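You operate a simulated robot arm through the tools that you are given. There is no shell and no other tool. Be economical: measure what you need, move in short steps, check, and stop when the job is done.

Carry out the task below with a simulated robot arm. There is one attempt and no reset: what you move stays moved.

## Task
Steam the rice sheet till the window shows set.
Fine: slide the tray in, open the red stub lever, shut it at set, let the box cool under 60 C, draw the tray out.

It is judged by the outcome, as a careful person would: the job done as asked, and still so three seconds after it is handed in. It fails if anything else is knocked over, pushed out of place, dropped, spilled or broken. Flat cloth is picked up by pressing the open fingertips on it (5 to 10 N) and closing them slowly along it; thin cloth reads only 2 to 8 mm in the jaws.

## Robot
A 7-joint arm with a two-finger parallel gripper, fixed in place. Base frame: the origin is at the foot of the arm, x ahead of it, y to its left, z up. Lengths are in m, angles in degrees, forces in N, time in s.
Its first joint turns from -166.0 to 166.0 degrees. Payload 4.4 kg.
The tool frame sits at the grasp point between the pads (the TCP): z along the fingers, y along the line on which they close. The tips reach 0.023 m beyond it. Largest opening 0.094 m; finger width 0.038, thickness 0.01; the body of the gripper, 0.054 by 0.096 m, starts 0.039 m behind the TCP.
Orientation is that of the tool frame in the base frame, as a unit quaternion [w, x, y, z]. With the fingers straight down and closing along the base's y, the tool's x points along the base's -x, its y along +y and its z along -z.

## Interface
- The arm moves only by the tool drive_tool. Its argument "increments" is a list of rows, each an object (a shift or turn left out is 0, a gripper value left out holds the last) with "travel": the shift along the base's x, y, z in m, a list of three; "angular": the turn, a rotation vector about the base's x, y, z in degrees, a list of three; "fingers": the finger opening in m, from 0 to 0.094. In form: [{"travel": [dx, dy, dz], "angular": [rx, ry, rz], "fingers": fingers}, ...]. A call has 1 to 20 rows; each row is the pose to reach, as a shift and turn from the pose commanded when the call began. Each row takes 0.2 s and may step no farther than 0.05 m and 8.6 degrees from the row before; otherwise, or with a gripper value out of range, the whole call is refused. Where a pose cannot be reached the arm comes as near as it can. A force on the tool above 40 N (or 10 N above the force at the start of the call, whichever is more), or a blocked arm, ends the call early, and 0.2 s more pass. Each finger travels about 0.072 m/s and halts on what it meets, pressing with about 23 N; the grip force reading is that of the motor and also rises with nothing between the fingers. The clock runs only during rows and for 0.2 s after the last one: add rows that repeat a pose to give the fingers time. It gives the time, the measured TCP pose, the force on the tool (base axes), the opening and the grip force at its end, in the units of the frame above (readings bear some noise), and new pictures: "show" is both (left out), scene, wrist or none.
- Cameras (640 x 400 px; columns grow to the right, rows downward): "scene" is fixed at [0.2134, -0.6624, 1.4526]; the picture's right is [0.31, -0.95, 0.00], its down [-0.61, -0.20, -0.77] and it looks along [0.73, 0.24, -0.64] (base axes); focal length 314 px, centre (320, 200). "wrist" rides on the gripper at [0.086, 0.016, -0.075] in the tool frame; the picture's right is [-0.18, 0.98, 0.00], its down [-0.58, -0.11, -0.81] and it looks along [-0.79, -0.15, 0.59] (tool axes); focal length 243 px, centre (320, 200). There is no depth. A picture from a camera that has moved, and an enlarged one, comes with that camera's place and axes in the base frame and with its lens. The place of the scene camera against the robot may be out by one fixed shift of up to 0.018 m in any direction.
- enlarge(camera, box): a new picture of the part [left, top, right, bottom] of that camera's present view, enlarged. The clock stands still meanwhile.
- finish_job(): hands the job in; it is judged then, once.

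Go step by step. Nothing tells you positions but the pictures and the camera data: compare them with the known pose of the tool, close in by small moves and look again before you grip or let go. The budget is 120 turns and 170 pictures, counting those below and the enlarged ones. Unless the task says otherwise, let go and move clear before handing in, and close with one line.

The tools are called as name(argument=value, ...) on one line, values as JSON. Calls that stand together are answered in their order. drive_tool: Moves the arm, as the interface text tells. Its arguments: {"type":"object","properties":{"increments":{"type":"array","items":{"type":"object","properties":{"travel":{"type":"array","items":{"type":"number"}},"angular":{"type":"array","items":{"type":"number"}},"fingers":{"type":"number"}}}},"show":{"type":"string","enum":["both","scene","wrist","none"]}},"required":["increments"]} The other tools are called the same way: enlarge (camera, box) takes an enlarged picture of a part of a camera's view; finish_job () hands the job in.

At the start:

```text
time: 0.0
ee_pos: [0.4011, -0.4494, 1.1763]
orientation: [0.0, 0.0, 1.0, 0.0]
wrist_force: [-0.3, 0.2, 0.7]
opening: 0.094
gripper_force: 0.0
```

scene: 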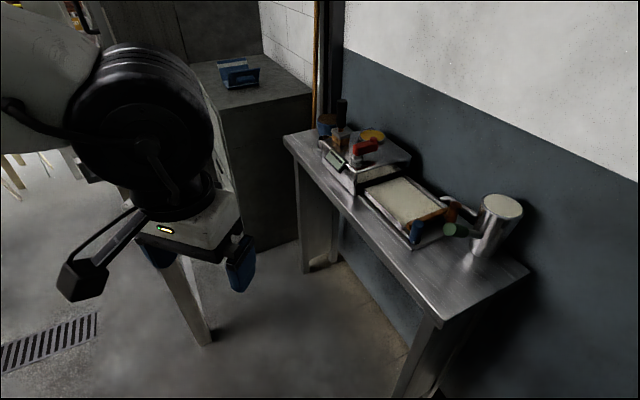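
wrist: 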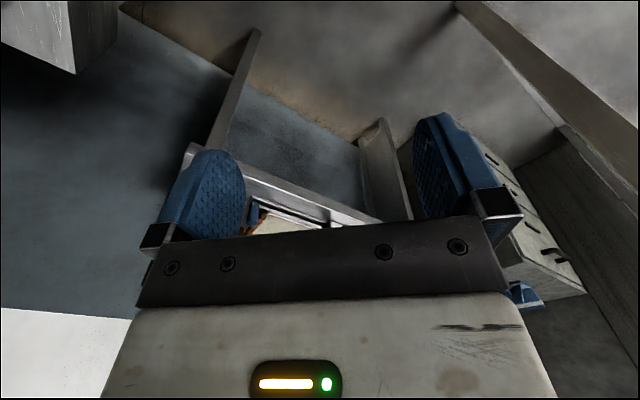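

I see a narrow steel table with a box (window, red lever) and a tray with the rice sheet to its right; I will zoom in before moving.

enlarge(camera="scene", box=[280, 90, 440, 190])

enlarge(camera="scene", box=[340, 150, 540, 275])

```text
4.00 times, centred on (360, 140) of scene
camera zoom: at [0.2134, -0.6624, 1.4526], right [0.31, -0.95, 0.0], down [-0.61, -0.2, -0.77], along [0.73, 0.24, -0.64], focal length 1256 px, centre (160, 440)
```

zoom: 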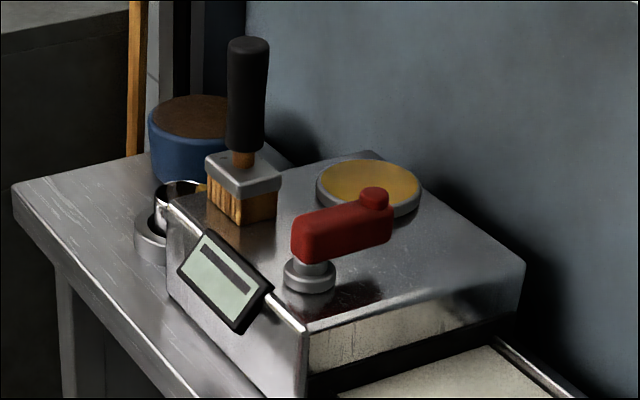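

```text
3.20 times, centred on (440, 212) of scene
camera zoom: at [0.2134, -0.6624, 1.4526], right [0.31, -0.95, 0.0], down [-0.61, -0.2, -0.77], along [0.73, 0.24, -0.64], focal length 1005 px, centre (-64, 160)
```

zoom: 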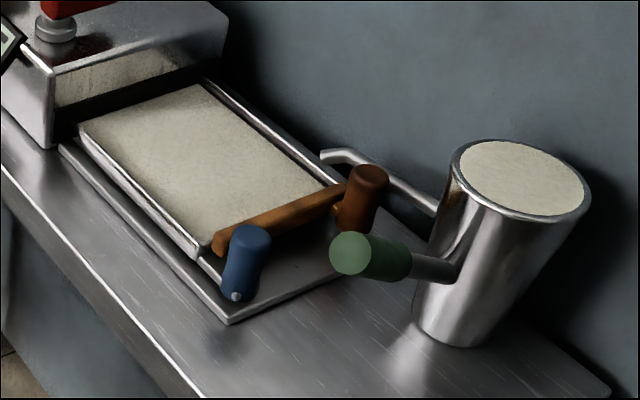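

The box opens towards -y, with the tray on a rail plate before it. A blue grip and a brown T-tool are at the tray's near end, so I'll look closer at those.

enlarge(camera="scene", box=[390, 190, 486, 250])

enlarge(camera="scene", box=[316, 130, 412, 190])

```text
6.67 times, centred on (438, 220) of scene
camera zoom: at [0.2134, -0.6624, 1.4526], right [0.31, -0.95, 0.0], down [-0.61, -0.2, -0.77], along [0.73, 0.24, -0.64], focal length 2093 px, centre (-467, 67)
```

zoom: 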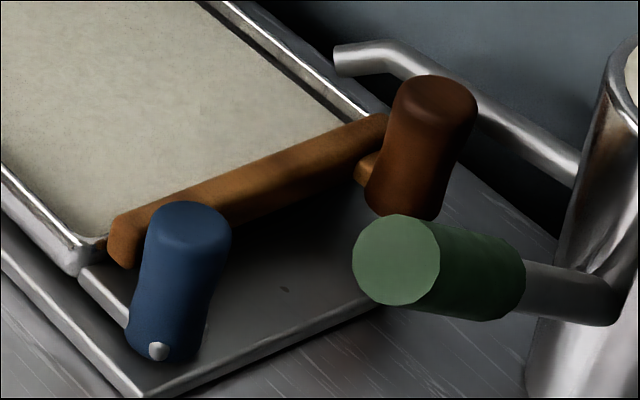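

```text
6.67 times, centred on (364, 160) of scene
camera zoom: at [0.2134, -0.6624, 1.4526], right [0.31, -0.95, 0.0], down [-0.61, -0.2, -0.77], along [0.73, 0.24, -0.64], focal length 2093 px, centre (27, 467)
```

zoom: 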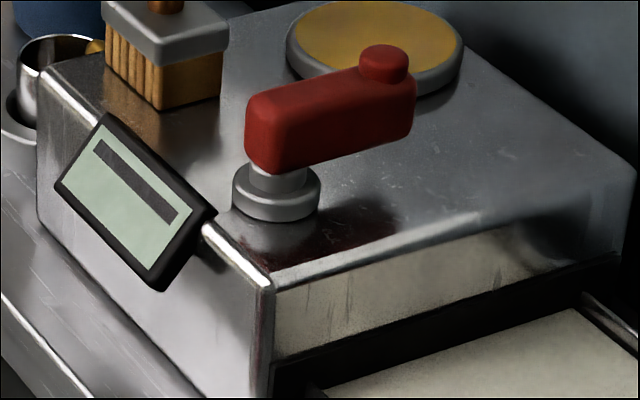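

The table runs diagonally (axis about azimuth 44°), with its near edge about 0.98 m out. I'll yaw the wrist to face it and look at the tray with the wrist camera.

drive_tool(increments=[{"angular": [0, 0, -8]}, {"angular": [0, 0, -16]}, {"angular": [0, 0, -24]}, {"angular": [0, 0, -32]}, {"angular": [0, 0, -40]}, {"angular": [0, 0, -46]}, {"angular": [0, 0, -46]}])

```text
time: 1.6
ee_pos: [0.4015, -0.4483, 1.1769]
orientation: [0.0, 0.392, 0.92, 0.0]
wrist_force: [-1.1, 0.0, 0.6]
opening: 0.0942
gripper_force: 0.0
camera wrist: at [0.3536, -0.3744, 1.2508], right [0.84, 0.55, 0.0], down [0.32, -0.49, 0.81], along [0.44, -0.67, -0.59], focal length 243 px, centre (320, 200)
```

scene: 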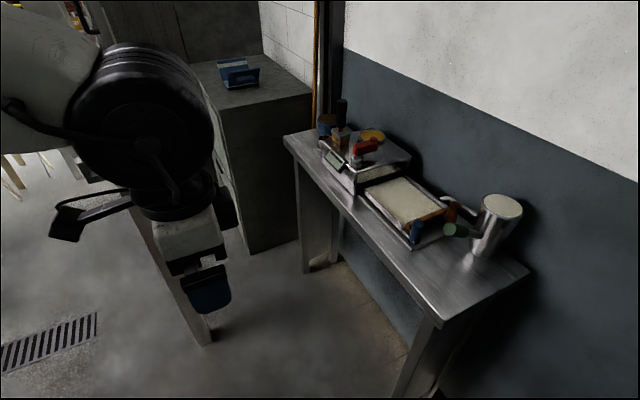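
wrist: 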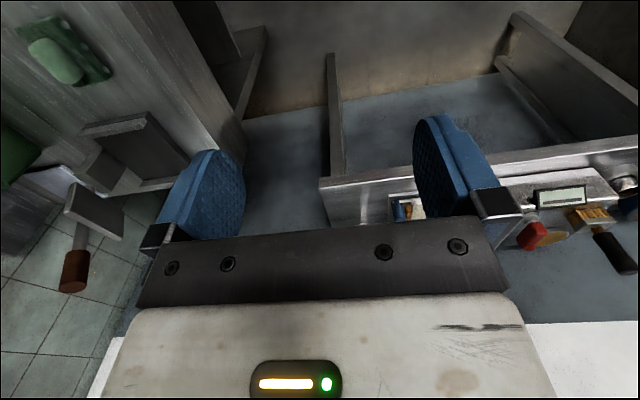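

I'll flip the gripper by yawing 180°, so that when the tool is tilted outward to reach farther, the wrist camera rides above it.

drive_tool(increments=[{"angular": [0, 0, 8.5]}, {"angular": [0, 0, 17]}, {"angular": [0, 0, 25.5]}, {"angular": [0, 0, 34]}, {"angular": [0, 0, 42.5]}, {"angular": [0, 0, 51]}, {"angular": [0, 0, 59.5]}, {"angular": [0, 0, 68]}, {"angular": [0, 0, 76.5]}, {"angular": [0, 0, 85]}, {"angular": [0, 0, 93.5]}, {"angular": [0, 0, 102]}, {"angular": [0, 0, 110.5]}, {"angular": [0, 0, 119]}, {"angular": [0, 0, 127.5]}, {"angular": [0, 0, 136]}, {"angular": [0, 0, 144.5]}, {"angular": [0, 0, 153]}, {"angular": [0, 0, 161.5]}, {"angular": [0, 0, 170]}], show="wrist")

```text
time: 5.8
ee_pos: [0.4018, -0.4472, 1.1818]
orientation: [0.001, 0.876, -0.481, -0.003]
wrist_force: [0.5, -0.3, -3.5]
opening: 0.0938
gripper_force: 0.0
out of reach, approached as far as the arm can: row 20
camera wrist: at [0.4352, -0.5289, 1.2557], right [-0.93, -0.37, 0.0], down [-0.22, 0.55, 0.81], along [-0.3, 0.75, -0.59], focal length 243 px, centre (320, 200)
```

wrist: 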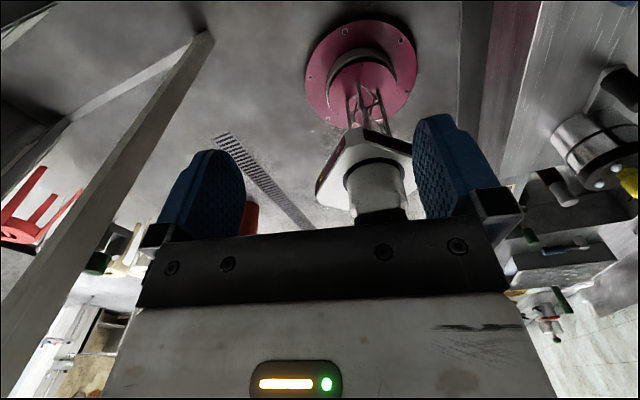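

The flip is nearly complete at the joint limit. Now I'll tilt the tool outward by 50° while moving out a little at safe height.

drive_tool(increments=[{"angular": [-6.1, -5.1, 0], "travel": [0.01, -0.01, 0]}, {"angular": [-12.3, -10.3, 0], "travel": [0.02, -0.02, 0]}, {"angular": [-18.4, -15.4, 0], "travel": [0.03, -0.03, 0]}, {"angular": [-24.5, -20.6, 0], "travel": [0.04, -0.04, 0]}, {"angular": [-30.6, -25.7, 0], "travel": [0.05, -0.05, 0]}, {"angular": [-36.8, -30.9, 0], "travel": [0.06, -0.06, 0]}, {"angular": [-36.8, -30.9, 0], "travel": [0.06, -0.06, 0]}])

```text
time: 7.4
ee_pos: [0.4627, -0.5066, 1.1813]
orientation: [0.153, 0.806, -0.429, 0.379]
wrist_force: [0.1, -0.1, 0.1]
opening: 0.0942
gripper_force: 0.0
camera wrist: at [0.4439, -0.5235, 1.2948], right [-0.86, -0.47, -0.21], down [-0.5, 0.86, 0.12], along [0.13, 0.21, -0.97], focal length 243 px, centre (320, 200)
```

scene: 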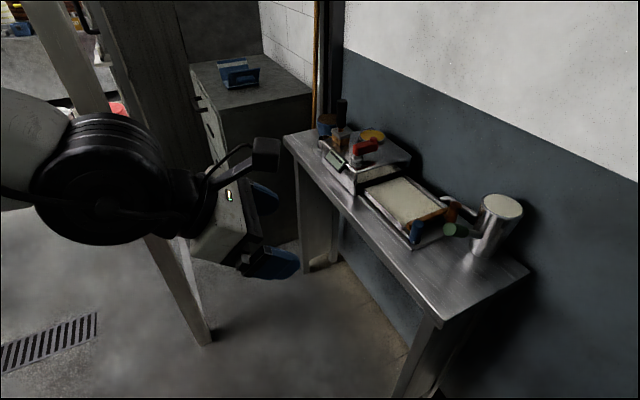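
wrist: 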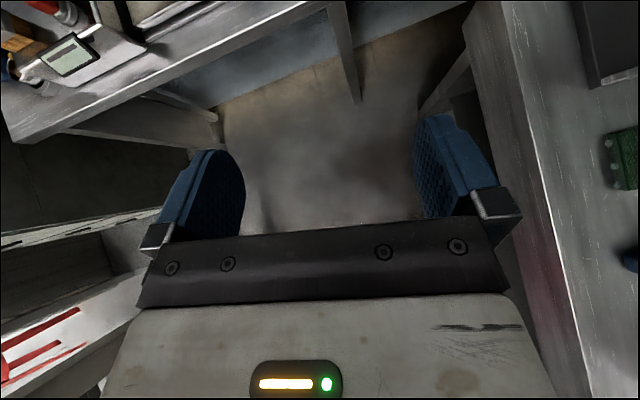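

The camera is now above, looking ahead. I'll tilt further to 20° below horizontal, square the tool with the table and move outward in front of the tray end.

drive_tool(increments=[{"angular": [-6.6, -3.6, 2.4], "travel": [0.04, -0.01, 0]}, {"angular": [-13.2, -7.2, 4.7], "travel": [0.08, -0.02, -0.02]}, {"angular": [-19.8, -10.8, 7.1], "travel": [0.12, -0.03, -0.04]}, {"angular": [-19.8, -10.8, 7.1], "travel": [0.155, -0.04, -0.06]}, {"angular": [-19.8, -10.8, 7.1], "travel": [0.185, -0.048, -0.08]}, {"angular": [-19.8, -10.8, 7.1], "travel": [0.185, -0.048, -0.08]}])

```text
time: 8.8
ee_pos: [0.6723, -0.534, 1.0829]
orientation: [0.211, 0.767, -0.306, 0.524]
wrist_force: [0.5, -0.8, -0.6]
opening: 0.094
gripper_force: 0.1
camera wrist: at [0.6347, -0.5193, 1.1911], right [-0.73, -0.66, -0.17], down [-0.62, 0.74, -0.25], along [0.29, -0.08, -0.95], focal length 243 px, centre (320, 200)
```

scene: 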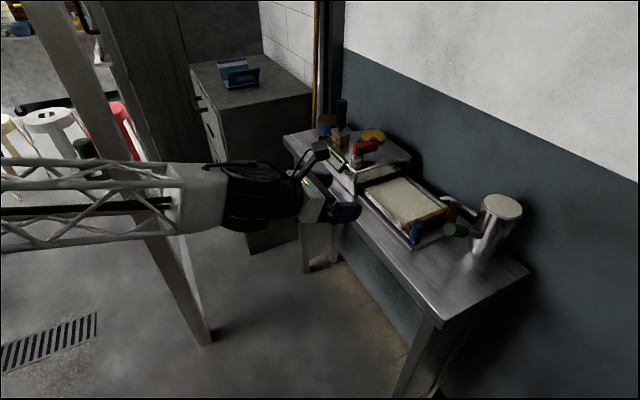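
wrist: 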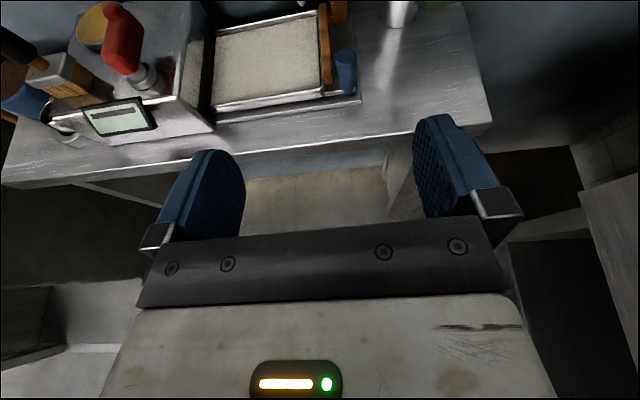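

This wrist view covers everything, so I'll enlarge the tray end and the box.

enlarge(camera="wrist", box=[200, 0, 392, 120])

enlarge(camera="wrist", box=[20, 0, 212, 120])

```text
3.33 times, centred on (296, 60) of wrist
camera zoom: at [0.6347, -0.5193, 1.1911], right [-0.73, -0.66, -0.17], down [-0.62, 0.74, -0.25], along [0.29, -0.08, -0.95], focal length 809 px, centre (400, 667)
```

zoom: 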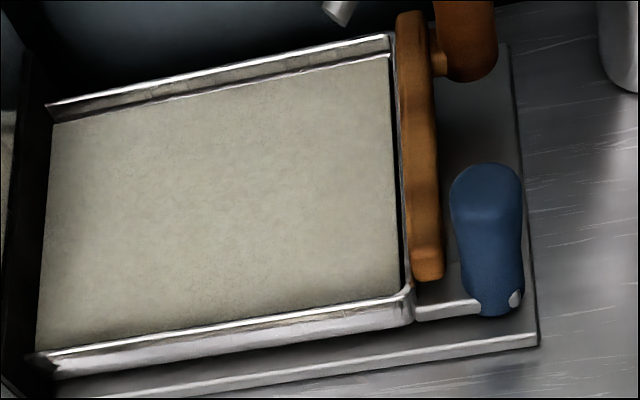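

```text
3.33 times, centred on (116, 60) of wrist
camera zoom: at [0.6347, -0.5193, 1.1911], right [-0.73, -0.66, -0.17], down [-0.62, 0.74, -0.25], along [0.29, -0.08, -0.95], focal length 809 px, centre (1000, 667)
```

zoom: 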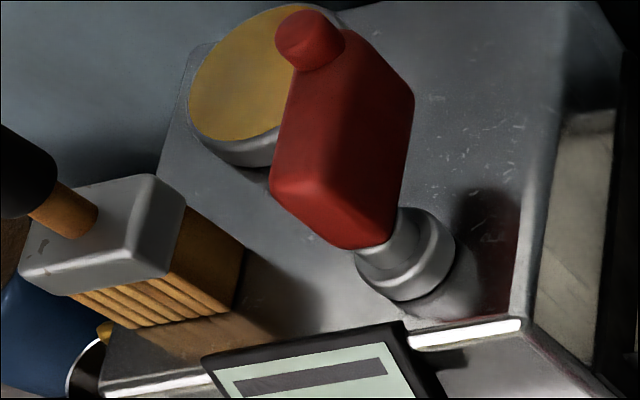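

The blue grip is joined to the tray by a metal arm, at about (0.825, -0.715), top z≈0.91. The brown T-tool seems loose behind the tray. I'll close the fingers and re-measure before approaching.

drive_tool(increments=[{"fingers": 0}, {"fingers": 0}, {"fingers": 0}, {"fingers": 0}], show="wrist")

enlarge(camera="wrist", box=[288, 0, 448, 100])

```text
time: 9.8
ee_pos: [0.6725, -0.5331, 1.0821]
orientation: [0.213, 0.766, -0.308, 0.524]
wrist_force: [0.0, 1.1, 0.9]
opening: 0.0
gripper_force: 23.2
camera wrist: at [0.6336, -0.5188, 1.19], right [-0.73, -0.66, -0.17], down [-0.62, 0.74, -0.25], along [0.29, -0.08, -0.95], focal length 243 px, centre (320, 200)
```

wrist: 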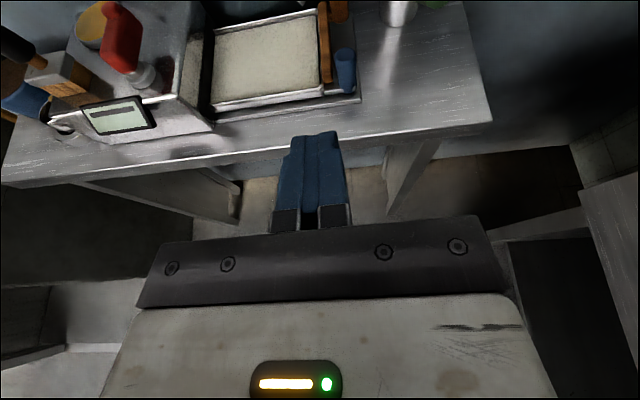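

```text
4.00 times, centred on (368, 50) of wrist
camera zoom: at [0.6336, -0.5188, 1.19], right [-0.73, -0.66, -0.17], down [-0.62, 0.74, -0.25], along [0.29, -0.08, -0.95], focal length 970 px, centre (128, 800)
```

zoom: 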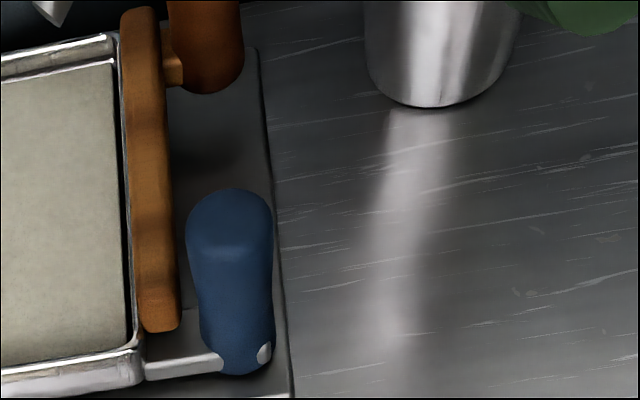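

The pitcher's green handle juts out near (0.755, -0.776, 0.973), so I'll yaw the tool 15° to swing the gripper body away from it. First I'll come to a pre-contact point just off the table edge.

drive_tool(increments=[{"travel": [0.008, -0.027, -0.03], "angular": [0, 0, -5]}, {"travel": [0.015, -0.055, -0.06], "angular": [0, 0, -10]}, {"travel": [0.022, -0.082, -0.09], "angular": [0, 0, -15]}, {"travel": [0.029, -0.109, -0.122], "angular": [0, 0, -15]}, {"travel": [0.029, -0.109, -0.122], "angular": [0, 0, -15]}, {"travel": [0.029, -0.109, -0.122], "angular": [0, 0, -15]}])

```text
time: 11.2
ee_pos: [0.7181, -0.6172, 1.0055]
orientation: [0.276, 0.711, -0.389, 0.516]
wrist_force: [0.5, -0.6, -0.1]
opening: 0.0
gripper_force: 23.4
camera wrist: at [0.6813, -0.5897, 1.1118], right [-0.86, -0.48, -0.18], down [-0.42, 0.86, -0.3], along [0.3, -0.18, -0.94], focal length 243 px, centre (320, 200)
```

scene: 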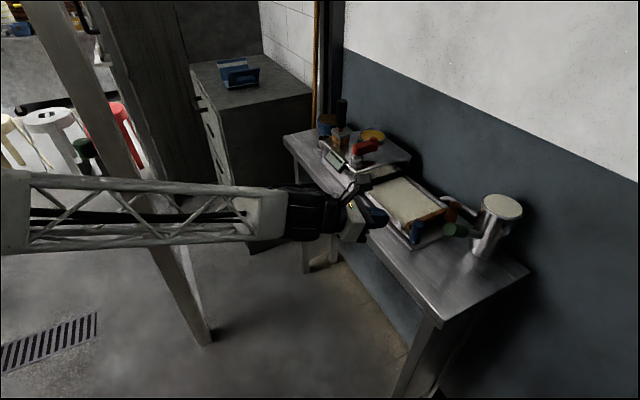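
wrist: 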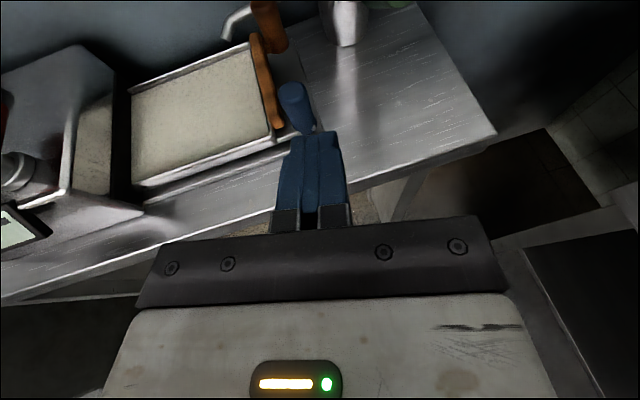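

The measured pose is lagging the command, so I'll hold to see whether it settles.

drive_tool(increments=[{}, {}, {}], show="none")

```text
time: 12.0
ee_pos: [0.7198, -0.6178, 1.0035]
orientation: [0.276, 0.713, -0.39, 0.514]
wrist_force: [0.4, 0.2, 0.7]
opening: 0.0
gripper_force: 22.7
```

It settled, but not at the commanded point. I'll test with a small downward step.

drive_tool(increments=[{"travel": [0, 0, -0.02]}, {"travel": [0, 0, -0.04]}, {"travel": [0, 0, -0.04]}], show="none")

drive_tool(increments=[{"travel": [-0.01, -0.01, 0]}, {"travel": [-0.02, -0.02, 0]}, {"travel": [-0.03, -0.03, 0]}, {"travel": [-0.03, -0.03, 0]}], show="none")

```text
time: 12.8
ee_pos: [0.7214, -0.6181, 0.9665]
orientation: [0.276, 0.712, -0.39, 0.515]
wrist_force: [-0.7, -0.1, 1.3]
opening: 0.0002
gripper_force: 22.9
```

```text
time: 13.8
ee_pos: [0.7262, -0.6119, 0.9584]
orientation: [0.261, 0.725, -0.369, 0.519]
wrist_force: [0.4, 0.4, 0.5]
opening: 0.0001
gripper_force: 23.1
```

The wrist joint is at its limit in the -y/-x direction along the table. I'll roll the gripper about its own axis to relieve it.

drive_tool(increments=[{"angular": [3.9, -5.9, -2.3]}, {"angular": [7.8, -11.9, -4.7]}, {"angular": [7.8, -11.9, -4.7]}, {"angular": [7.8, -11.9, -4.7]}])

```text
time: 14.8
ee_pos: [0.7275, -0.6096, 0.9526]
orientation: [0.184, 0.679, -0.461, 0.541]
wrist_force: [0.5, 0.5, -0.7]
opening: 0.0001
gripper_force: 22.8
camera wrist: at [0.6717, -0.5989, 1.0529], right [-0.81, -0.42, -0.41], down [-0.36, 0.91, -0.22], along [0.47, -0.03, -0.88], focal length 243 px, centre (320, 200)
```

scene: 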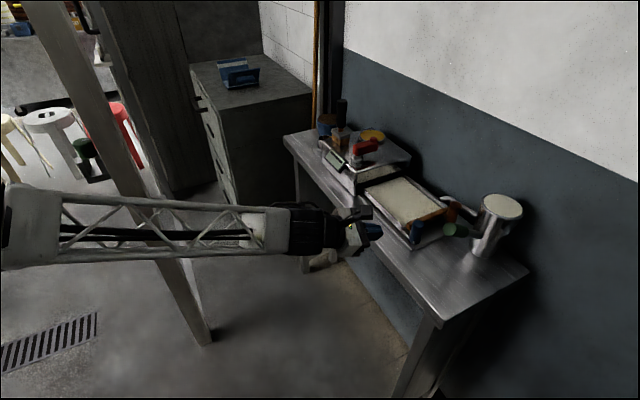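
wrist: 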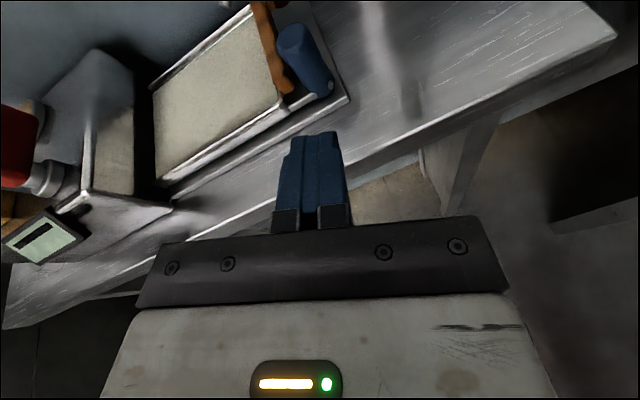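

The roll took. Now I'll try the shift along the table again, plus a slight rise.

drive_tool(increments=[{"travel": [-0.014, -0.014, 0]}, {"travel": [-0.029, -0.028, 0]}, {"travel": [-0.029, -0.028, 0]}, {"travel": [-0.029, -0.028, 0]}], show="none")

```text
time: 15.2
ee_pos: [0.7338, -0.6053, 0.9536]
orientation: [0.18, 0.683, -0.454, 0.543]
wrist_force: [-0.7, 0.2, 0.1]
opening: 0.0
gripper_force: 23.1
stopped in row 1: the arm was blocked; the commanded pose is now the measured one
```

This is a wrist singularity. I'll retract, align the tool radially, and then roll the wrist the other way round so the camera leans away from the pitcher handle.

drive_tool(increments=[{"travel": [-0.02, 0.017, 0.01], "angular": [0, 0, 3]}, {"travel": [-0.045, 0.037, 0.03], "angular": [0, 0, 6]}, {"travel": [-0.07, 0.057, 0.06], "angular": [0, 0, 9]}, {"travel": [-0.095, 0.077, 0.08], "angular": [0, 0, 12]}, {"travel": [-0.12, 0.1, 0.1], "angular": [0, 0, 12]}, {"travel": [-0.15, 0.13, 0.12], "angular": [0, 0, 12]}, {"travel": [-0.15, 0.13, 0.12], "angular": [0, 0, 12]}], show="none")

```text
time: 16.2
ee_pos: [0.6751, -0.517, 0.8659]
orientation: [0.11, 0.773, -0.402, 0.478]
wrist_force: [0.4, 0.3, -0.5]
opening: 0.0
gripper_force: 23.0
out of reach, approached as far as the arm can: row 4
stopped in row 4: the arm was blocked; the commanded pose is now the measured one
```

The arm sagged instead of rising, so I'll look before moving further.

drive_tool(increments=[{"angular": [5.7, -4.8, -3]}, {"angular": [11.4, -9.6, -6]}, {"angular": [11.4, -9.6, -6]}])

```text
time: 17.0
ee_pos: [0.682, -0.5116, 0.8748]
orientation: [0.037, 0.712, -0.503, 0.488]
wrist_force: [0.3, 0.0, 0.6]
opening: 0.0
gripper_force: 22.7
out of reach, approached as far as the arm can: row 1, 2, 3
camera wrist: at [0.6221, -0.5375, 0.9699], right [-0.74, -0.36, -0.57], down [-0.46, 0.89, 0.04], along [0.49, 0.29, -0.82], focal length 243 px, centre (320, 200)
```

scene: 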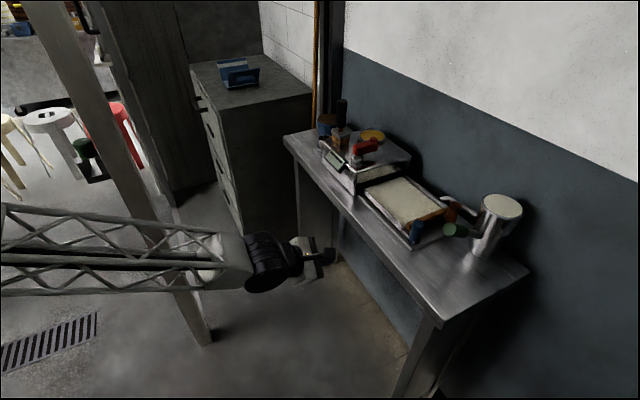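
wrist: 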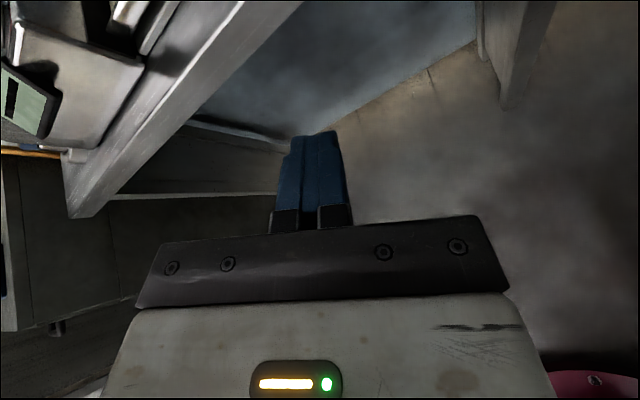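

I'll roll about the tool axis away from the limit and rise gently as I go.

drive_tool(increments=[{"angular": [5.6, -4.6, -4.4]}, {"angular": [11.2, -9.2, -8.8]}, {"angular": [16.8, -13.9, -13.3], "travel": [-0.01, 0.01, 0.01]}, {"angular": [22.4, -18.5, -17.7], "travel": [-0.02, 0.02, 0.03]}, {"angular": [28, -23.1, -22.1], "travel": [-0.03, 0.03, 0.05]}, {"angular": [33.6, -27.7, -26.5], "travel": [-0.04, 0.04, 0.07]}, {"angular": [39.2, -32.4, -30.9], "travel": [-0.05, 0.05, 0.09]}, {"angular": [44.7, -37, -35.4], "travel": [-0.06, 0.06, 0.12]}, {"angular": [50.3, -41.6, -39.8], "travel": [-0.07, 0.07, 0.15]}, {"angular": [55.9, -46.2, -44.2], "travel": [-0.07, 0.07, 0.18]}, {"angular": [55.9, -46.2, -44.2], "travel": [-0.07, 0.07, 0.18]}])

```text
time: 19.4
ee_pos: [0.6016, -0.452, 1.0513]
orientation: [0.309, -0.182, 0.845, -0.397]
wrist_force: [0.5, 1.0, -0.4]
opening: 0.0
gripper_force: 22.9
out of reach, approached as far as the arm can: row 1, 2, 3, 4, 5
camera wrist: at [0.4866, -0.4474, 1.0416], right [0.07, 0.71, -0.7], down [-0.1, 0.7, 0.7], along [0.99, 0.02, 0.12], focal length 243 px, centre (320, 200)
```

scene: 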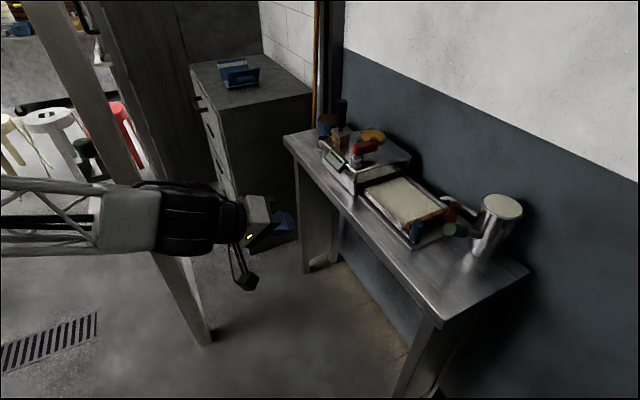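
wrist: 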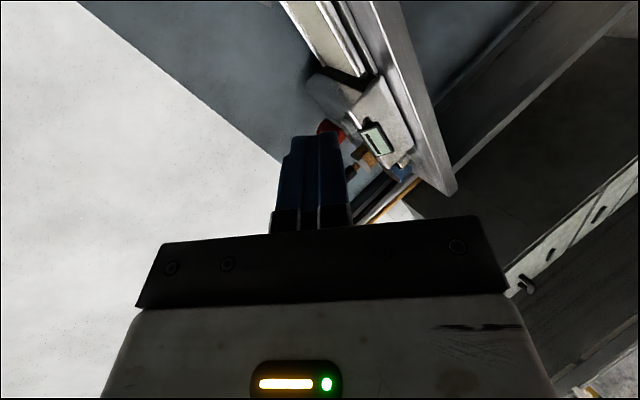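

The arm is free again. I'll keep rolling the same way so the camera comes over the top, leaning towards the box.

drive_tool(increments=[{"angular": [5.67, -4.75, -4.2]}, {"angular": [11.3, -9.5, -8.4]}, {"angular": [17, -14.3, -12.6]}, {"angular": [22.7, -19, -16.8]}, {"angular": [28.3, -23.8, -21]}, {"angular": [34, -28.5, -25.2]}, {"angular": [39.7, -33.3, -29.4]}, {"angular": [45.4, -38, -33.6]}, {"angular": [51, -42.8, -37.8]}, {"angular": [56.7, -47.5, -42]}, {"angular": [62.4, -52.3, -46.2]}, {"angular": [68, -57, -50.4]}, {"angular": [73.7, -61.8, -54.6]}, {"angular": [73.7, -61.8, -54.6]}], show="none")

drive_tool(increments=[{"angular": [5.67, -4.75, -4.2]}, {"angular": [11.3, -9.5, -8.4]}, {"angular": [17, -14.3, -12.6]}, {"angular": [22.7, -19, -16.8]}, {"angular": [28.3, -23.8, -21]}, {"angular": [34, -28.5, -25.2]}, {"angular": [39.7, -33.3, -29.4]}, {"angular": [45.4, -38, -33.6]}, {"angular": [51, -42.8, -37.8]}, {"angular": [56.7, -47.5, -42]}, {"angular": [60, -50.3, -44.5]}, {"angular": [60, -50.3, -44.5]}])

```text
time: 22.4
ee_pos: [0.6012, -0.4505, 1.0494]
orientation: [0.503, 0.591, 0.63, 0.028]
wrist_force: [-0.2, -0.4, -0.3]
opening: 0.0003
gripper_force: 23.1
```

```text
time: 25.0
ee_pos: [0.6017, -0.4507, 1.0483]
orientation: [0.336, 0.864, 0.027, 0.375]
wrist_force: [0.6, 0.4, 0.7]
opening: 0.0
gripper_force: 22.9
camera wrist: at [0.6111, -0.396, 1.1503], right [-0.33, -0.81, 0.47], down [-0.93, 0.36, -0.03], along [-0.14, -0.45, -0.88], focal length 243 px, centre (320, 200)
```

scene: 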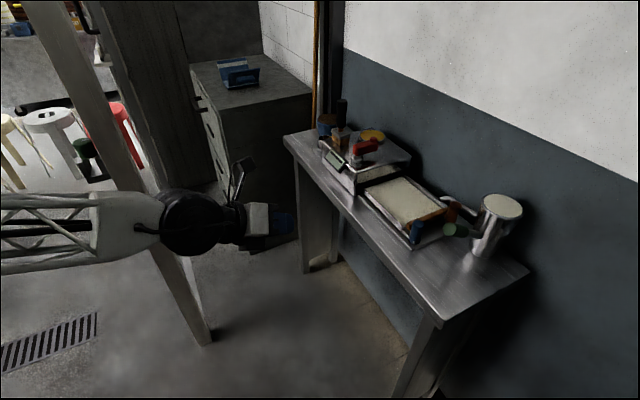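
wrist: 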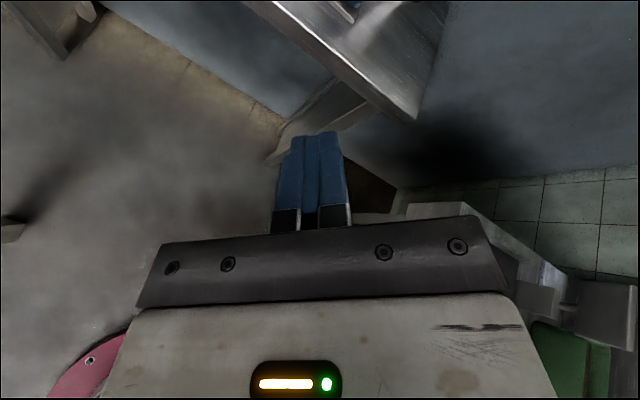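

The flip worked, with the camera now leaning towards +y. I'll trim the roll and tilt, and advance to the pre-contact point by the table edge.

drive_tool(increments=[{"angular": [2.3, -5.4, -3], "travel": [0.016, -0.033, 0]}, {"angular": [4.6, -10.8, -6], "travel": [0.032, -0.066, 0]}, {"angular": [6.9, -16.2, -8.9], "travel": [0.048, -0.099, -0.02]}, {"angular": [6.9, -16.2, -8.9], "travel": [0.063, -0.131, -0.04]}, {"angular": [6.9, -16.2, -8.9], "travel": [0.079, -0.164, -0.06]}, {"angular": [6.9, -16.2, -8.9], "travel": [0.095, -0.197, -0.08]}, {"angular": [6.9, -16.2, -8.9], "travel": [0.095, -0.197, -0.08]}])

```text
time: 26.5
ee_pos: [0.6872, -0.6551, 0.989]
orientation: [0.321, 0.813, -0.115, 0.472]
wrist_force: [-0.3, 0.2, 0.4]
opening: 0.0001
gripper_force: 23.1
out of reach, approached as far as the arm can: row 2
stopped in row 7: the force on the tool passed its limit (the readings are from after the stop); the commanded pose is now the measured one
camera wrist: at [0.6731, -0.6109, 1.0946], right [-0.58, -0.77, 0.25], down [-0.81, 0.53, -0.25], along [0.06, -0.35, -0.93], focal length 243 px, centre (320, 200)
```

scene: 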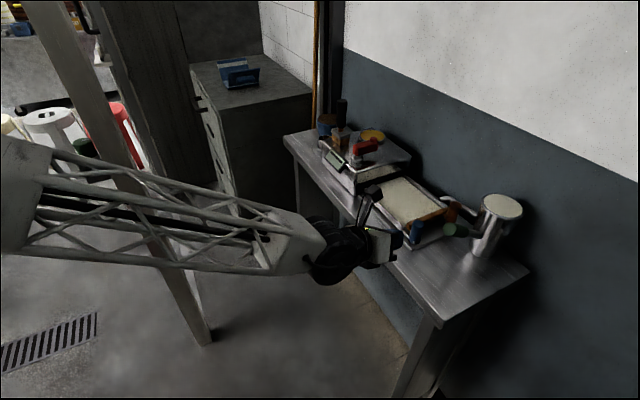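
wrist: 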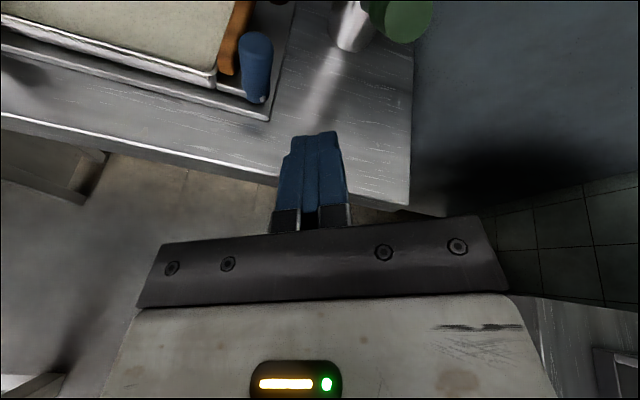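

I'm in front of the tray end with room to spare. I'll zoom to pin down the blue grip and green handle.

enlarge(camera="wrist", box=[200, 0, 440, 150])

```text
2.67 times, centred on (320, 75) of wrist
camera zoom: at [0.6731, -0.6109, 1.0946], right [-0.58, -0.77, 0.25], down [-0.81, 0.53, -0.25], along [0.06, -0.35, -0.93], focal length 647 px, centre (320, 533)
```

zoom: 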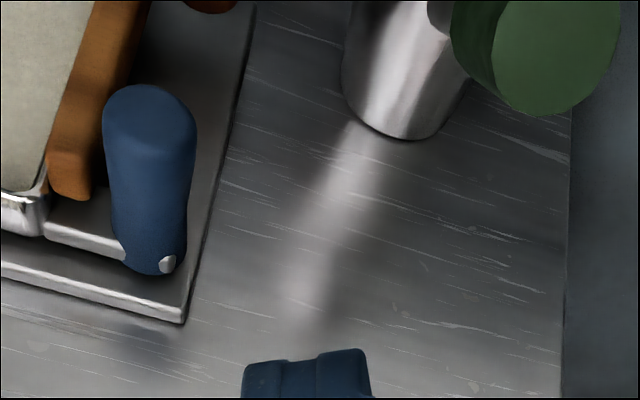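

Blue grip axis is near n=1.09 out, with its near face at about a=0.08 along the table. The green handle end is clear of my path. I'll move in beside the grip on its free (-a) side.

drive_tool(increments=[{"travel": [0.023, -0.018, -0.02]}, {"travel": [0.045, -0.036, -0.04]}, {"travel": [0.068, -0.055, -0.06]}, {"travel": [0.0907, -0.0737, -0.078]}, {"travel": [0.0907, -0.0737, -0.078]}, {"travel": [0.0907, -0.0737, -0.078]}])

```text
time: 27.9
ee_pos: [0.7766, -0.73, 0.9052]
orientation: [0.32, 0.814, -0.115, 0.471]
wrist_force: [-0.2, -0.1, -0.3]
opening: 0.0
gripper_force: 23.2
camera wrist: at [0.7625, -0.6853, 1.0115], right [-0.58, -0.78, 0.25], down [-0.81, 0.53, -0.25], along [0.06, -0.35, -0.94], focal length 243 px, centre (320, 200)
```

scene: 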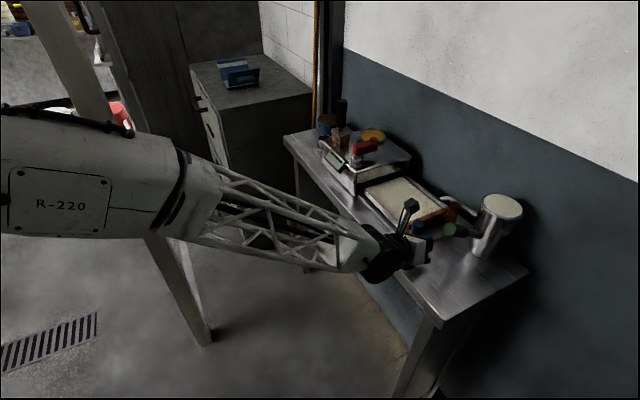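
wrist: 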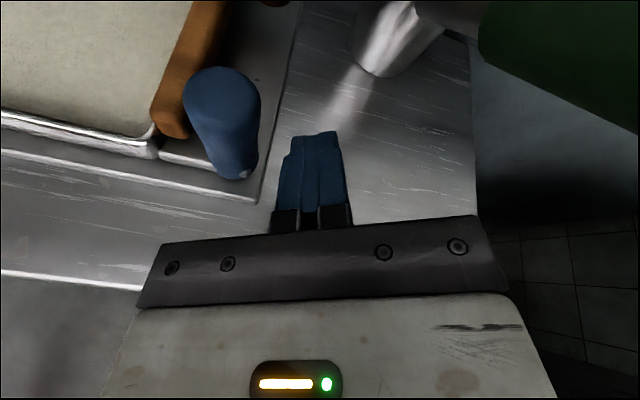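

I'm beside the grip. I'll push along the table axis in small steps and check that the tray follows.

drive_tool(increments=[{"travel": [0.014, -0.001, 0]}, {"travel": [0.021, 0.006, 0]}, {"travel": [0.029, 0.013, 0]}, {"travel": [0.036, 0.02, 0]}, {"travel": [0.043, 0.027, 0]}, {"travel": [0.043, 0.027, 0]}])

```text
time: 29.3
ee_pos: [0.8206, -0.7013, 0.9062]
orientation: [0.321, 0.814, -0.116, 0.47]
wrist_force: [-2.8, -2.4, 1.6]
opening: 0.0003
gripper_force: 23.4
camera wrist: at [0.8071, -0.6563, 1.0112], right [-0.58, -0.78, 0.25], down [-0.81, 0.53, -0.25], along [0.06, -0.35, -0.94], focal length 243 px, centre (320, 200)
```

scene: 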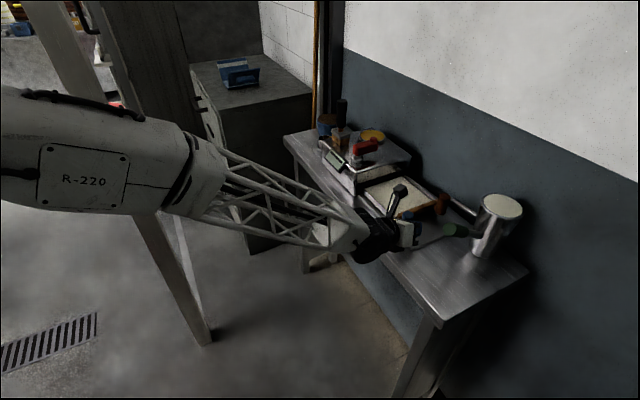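
wrist: 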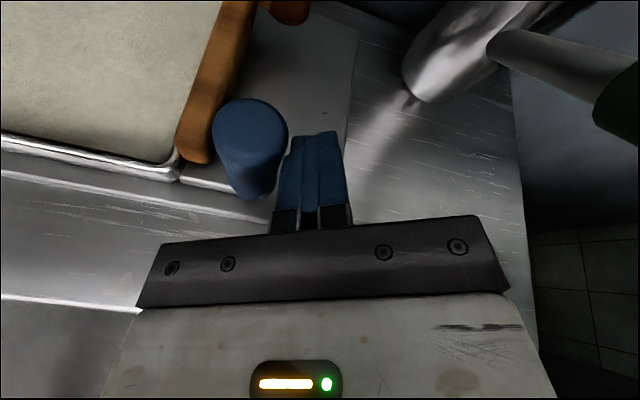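

The tray and its brown end bar move together, with only about 4 N of resistance. I'll continue pushing.

drive_tool(increments=[{"travel": [0.007, 0.007, 0]}, {"travel": [0.014, 0.014, 0], "angular": [0, 0, 1]}, {"travel": [0.022, 0.021, 0], "angular": [0, 0, 1.5]}, {"travel": [0.029, 0.028, 0], "angular": [0, 0, 2]}, {"travel": [0.036, 0.035, 0], "angular": [0, 0, 2.5]}, {"travel": [0.043, 0.042, 0], "angular": [0, 0, 3]}, {"travel": [0.05, 0.049, 0], "angular": [0, 0, 3.5]}, {"travel": [0.057, 0.055, 0], "angular": [0, 0, 4]}, {"travel": [0.057, 0.055, 0], "angular": [0, 0, 4]}])

```text
time: 31.3
ee_pos: [0.8765, -0.6468, 0.9052]
orientation: [0.304, 0.818, -0.088, 0.48]
wrist_force: [-5.0, -2.7, 0.3]
opening: 0.0002
gripper_force: 23.1
camera wrist: at [0.8614, -0.6028, 1.0114], right [-0.52, -0.81, 0.25], down [-0.85, 0.47, -0.25], along [0.08, -0.34, -0.94], focal length 243 px, centre (320, 200)
```

scene: 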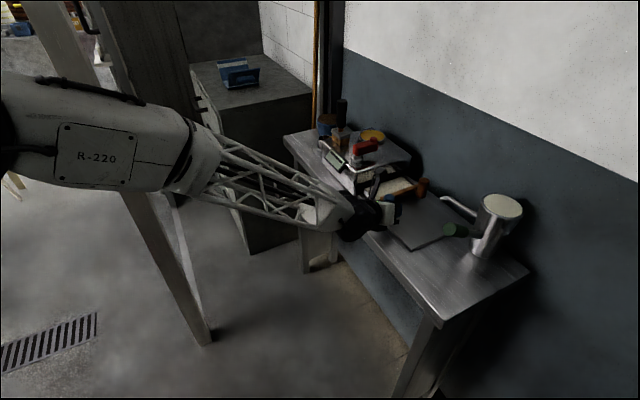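
wrist: 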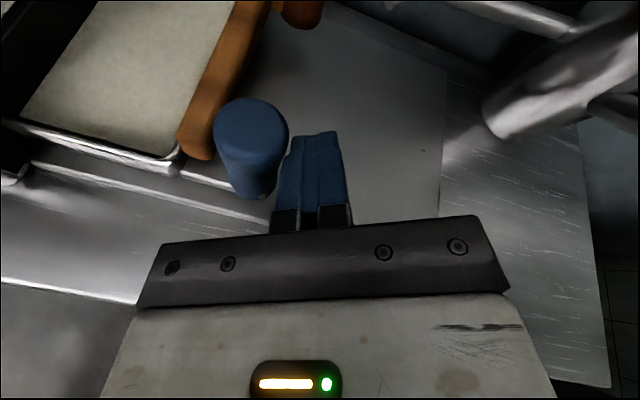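

Nearly half of the tray is still exposed. I'll push on by another 6 cm.

drive_tool(increments=[{"travel": [0.007, 0.007, 0], "angular": [0, 0, 0.5]}, {"travel": [0.014, 0.014, 0], "angular": [0, 0, 1]}, {"travel": [0.022, 0.021, 0], "angular": [0, 0, 1.5]}, {"travel": [0.029, 0.028, 0], "angular": [0, 0, 2]}, {"travel": [0.036, 0.035, 0], "angular": [0, 0, 2.5]}, {"travel": [0.043, 0.042, 0], "angular": [0, 0, 3]}, {"travel": [0.043, 0.042, 0], "angular": [0, 0, 3]}])

```text
time: 32.9
ee_pos: [0.9204, -0.6049, 0.9042]
orientation: [0.291, 0.821, -0.065, 0.487]
wrist_force: [-3.0, -1.8, 0.6]
opening: 0.0
gripper_force: 22.8
camera wrist: at [0.9013, -0.5618, 1.011], right [-0.48, -0.84, 0.25], down [-0.87, 0.42, -0.25], along [0.1, -0.34, -0.94], focal length 243 px, centre (320, 200)
```

scene: 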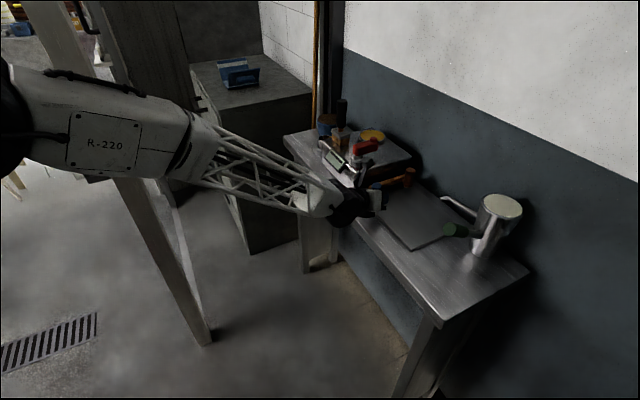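
wrist: 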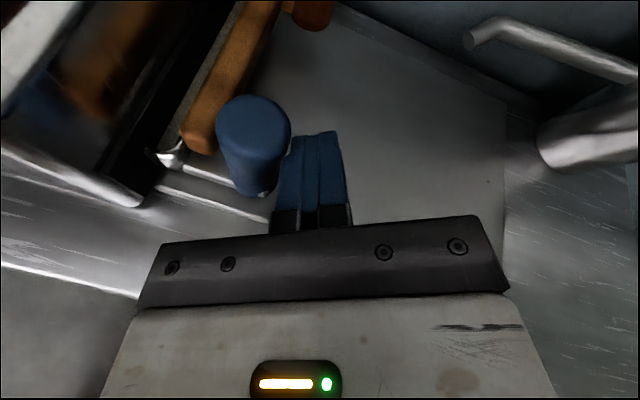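

Almost in, with the brown bar about to meet the mouth. I'll push in small steps to feel for the stop.

drive_tool(increments=[{"travel": [0.005, 0.005, 0]}, {"travel": [0.01, 0.01, 0]}, {"travel": [0.015, 0.015, 0]}, {"travel": [0.015, 0.015, 0]}])

```text
time: 33.9
ee_pos: [0.9341, -0.5901, 0.9066]
orientation: [0.291, 0.821, -0.065, 0.488]
wrist_force: [-5.1, -2.3, -2.7]
opening: 0.0
gripper_force: 23.2
camera wrist: at [0.9161, -0.5475, 1.012], right [-0.48, -0.84, 0.25], down [-0.87, 0.42, -0.25], along [0.1, -0.34, -0.94], focal length 243 px, centre (320, 200)
```

scene: 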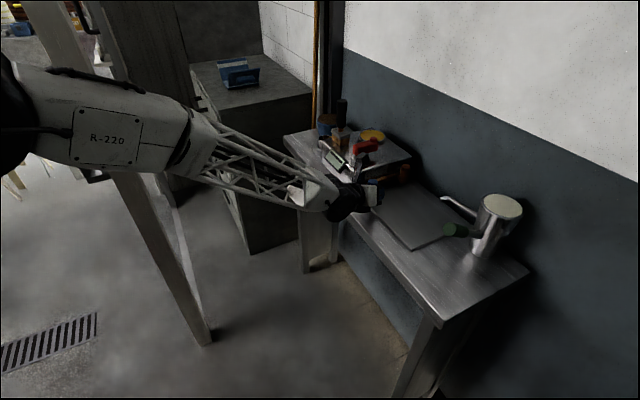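
wrist: 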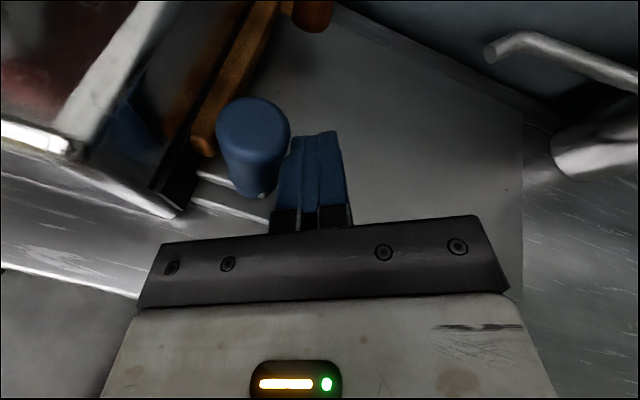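

The mouth edge is close to my gripper body. I'll yaw 8° to swing the body clear and push another centimetre.

drive_tool(increments=[{"angular": [0, 0, 4]}, {"angular": [0, 0, 8]}, {"travel": [0.005, 0.005, 0], "angular": [0, 0, 8]}, {"travel": [0.01, 0.009, 0], "angular": [0, 0, 8]}, {"travel": [0.01, 0.009, 0], "angular": [0, 0, 8]}])

```text
time: 34.8
ee_pos: [0.938, -0.5883, 0.9074]
orientation: [0.257, 0.823, -0.011, 0.507]
wrist_force: [-14.2, -8.6, 4.5]
opening: 0.0001
gripper_force: 22.5
stopped in row 4: the force on the tool passed its limit (the readings are from after the stop); the commanded pose is now the measured one
camera wrist: at [0.9128, -0.549, 1.013], right [-0.36, -0.9, 0.25], down [-0.92, 0.3, -0.25], along [0.15, -0.32, -0.94], focal length 243 px, centre (320, 200)
```

scene: 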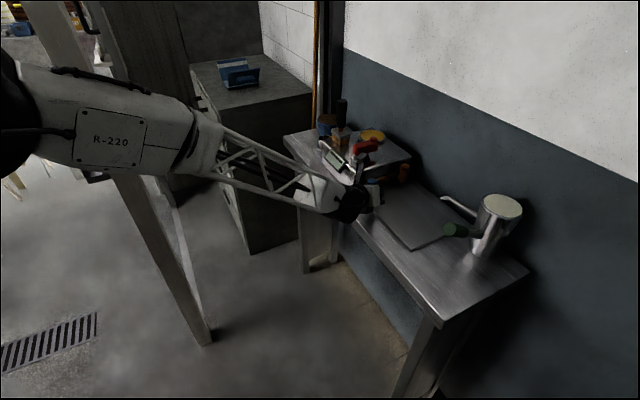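
wrist: 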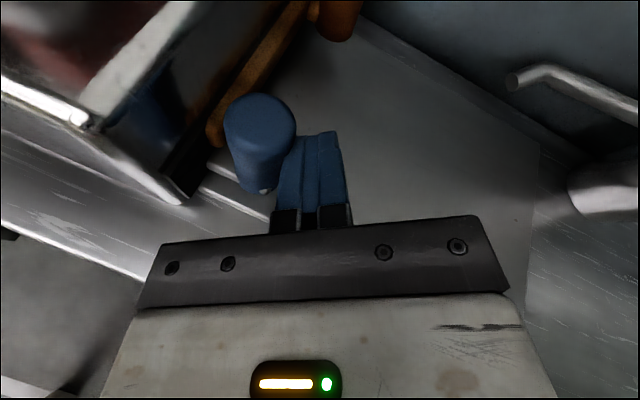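

A firm stop at about 17 N or more. I'll zoom on the mouth to see whether the tray is home or something is touching.

enlarge(camera="wrist", box=[120, 0, 376, 160])

enlarge(camera="scene", box=[310, 130, 438, 210])

```text
2.50 times, centred on (248, 80) of wrist
camera zoom: at [0.9128, -0.549, 1.013], right [-0.36, -0.9, 0.25], down [-0.92, 0.3, -0.25], along [0.15, -0.32, -0.94], focal length 606 px, centre (500, 500)
```

zoom: 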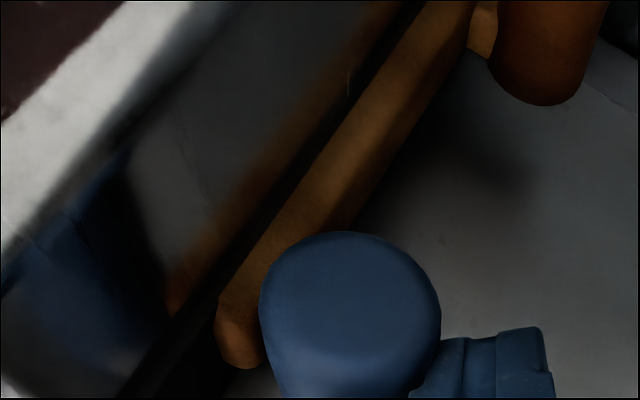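

```text
5.00 times, centred on (374, 170) of scene
camera zoom: at [0.2134, -0.6624, 1.4526], right [0.31, -0.95, 0.0], down [-0.61, -0.2, -0.77], along [0.73, 0.24, -0.64], focal length 1570 px, centre (50, 350)
```

zoom: 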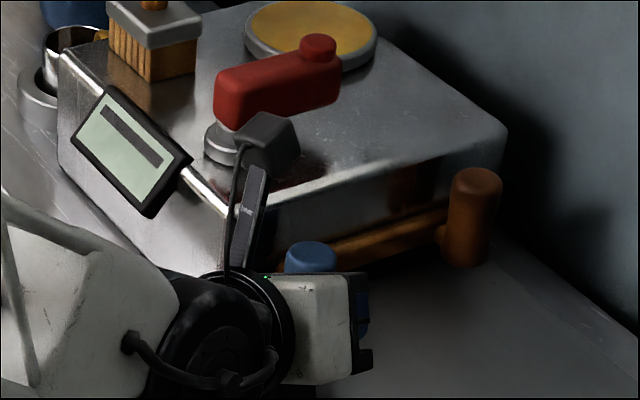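

The brown bar is seated at the mouth, so the tray is home. I'll back off the grip and rise away to look at the lever.

drive_tool(increments=[{"travel": [-0.014, -0.014, 0]}, {"travel": [-0.04, 0.01, 0.02]}, {"travel": [-0.07, 0.03, 0.05]}, {"travel": [-0.09, 0.06, 0.09]}, {"travel": [-0.1, 0.09, 0.12]}, {"travel": [-0.1, 0.12, 0.14]}, {"travel": [-0.1, 0.15, 0.15]}, {"travel": [-0.1, 0.15, 0.15]}])

```text
refused: row 4 steps farther than a row can; nothing moved
```

drive_tool(increments=[{"travel": [-0.014, -0.014, 0]}, {"travel": [-0.035, 0.005, 0.02]}, {"travel": [-0.06, 0.025, 0.045]}, {"travel": [-0.08, 0.045, 0.075]}, {"travel": [-0.095, 0.07, 0.105]}, {"travel": [-0.1, 0.1, 0.13]}, {"travel": [-0.1, 0.13, 0.15]}, {"travel": [-0.1, 0.13, 0.15]}])

```text
time: 36.6
ee_pos: [0.8387, -0.456, 1.0584]
orientation: [0.257, 0.822, -0.01, 0.507]
wrist_force: [0.0, 0.6, 0.2]
opening: 0.0
gripper_force: 22.7
camera wrist: at [0.8134, -0.4168, 1.164], right [-0.36, -0.9, 0.25], down [-0.92, 0.3, -0.25], along [0.15, -0.32, -0.94], focal length 243 px, centre (320, 200)
```

scene: 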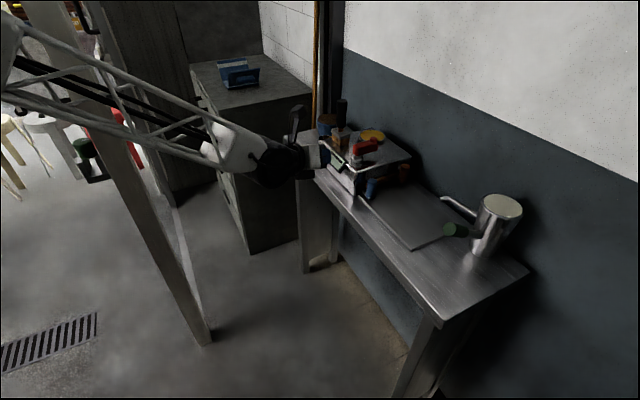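
wrist: 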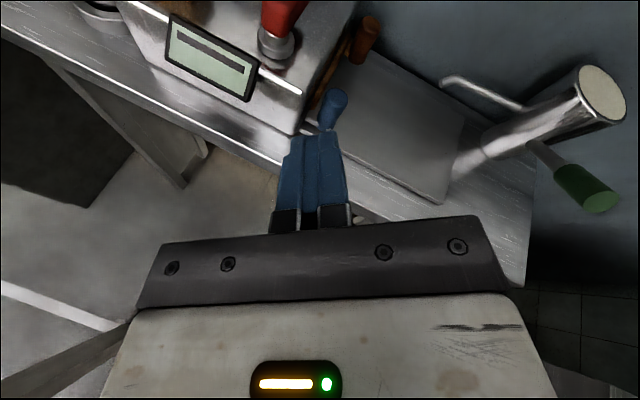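

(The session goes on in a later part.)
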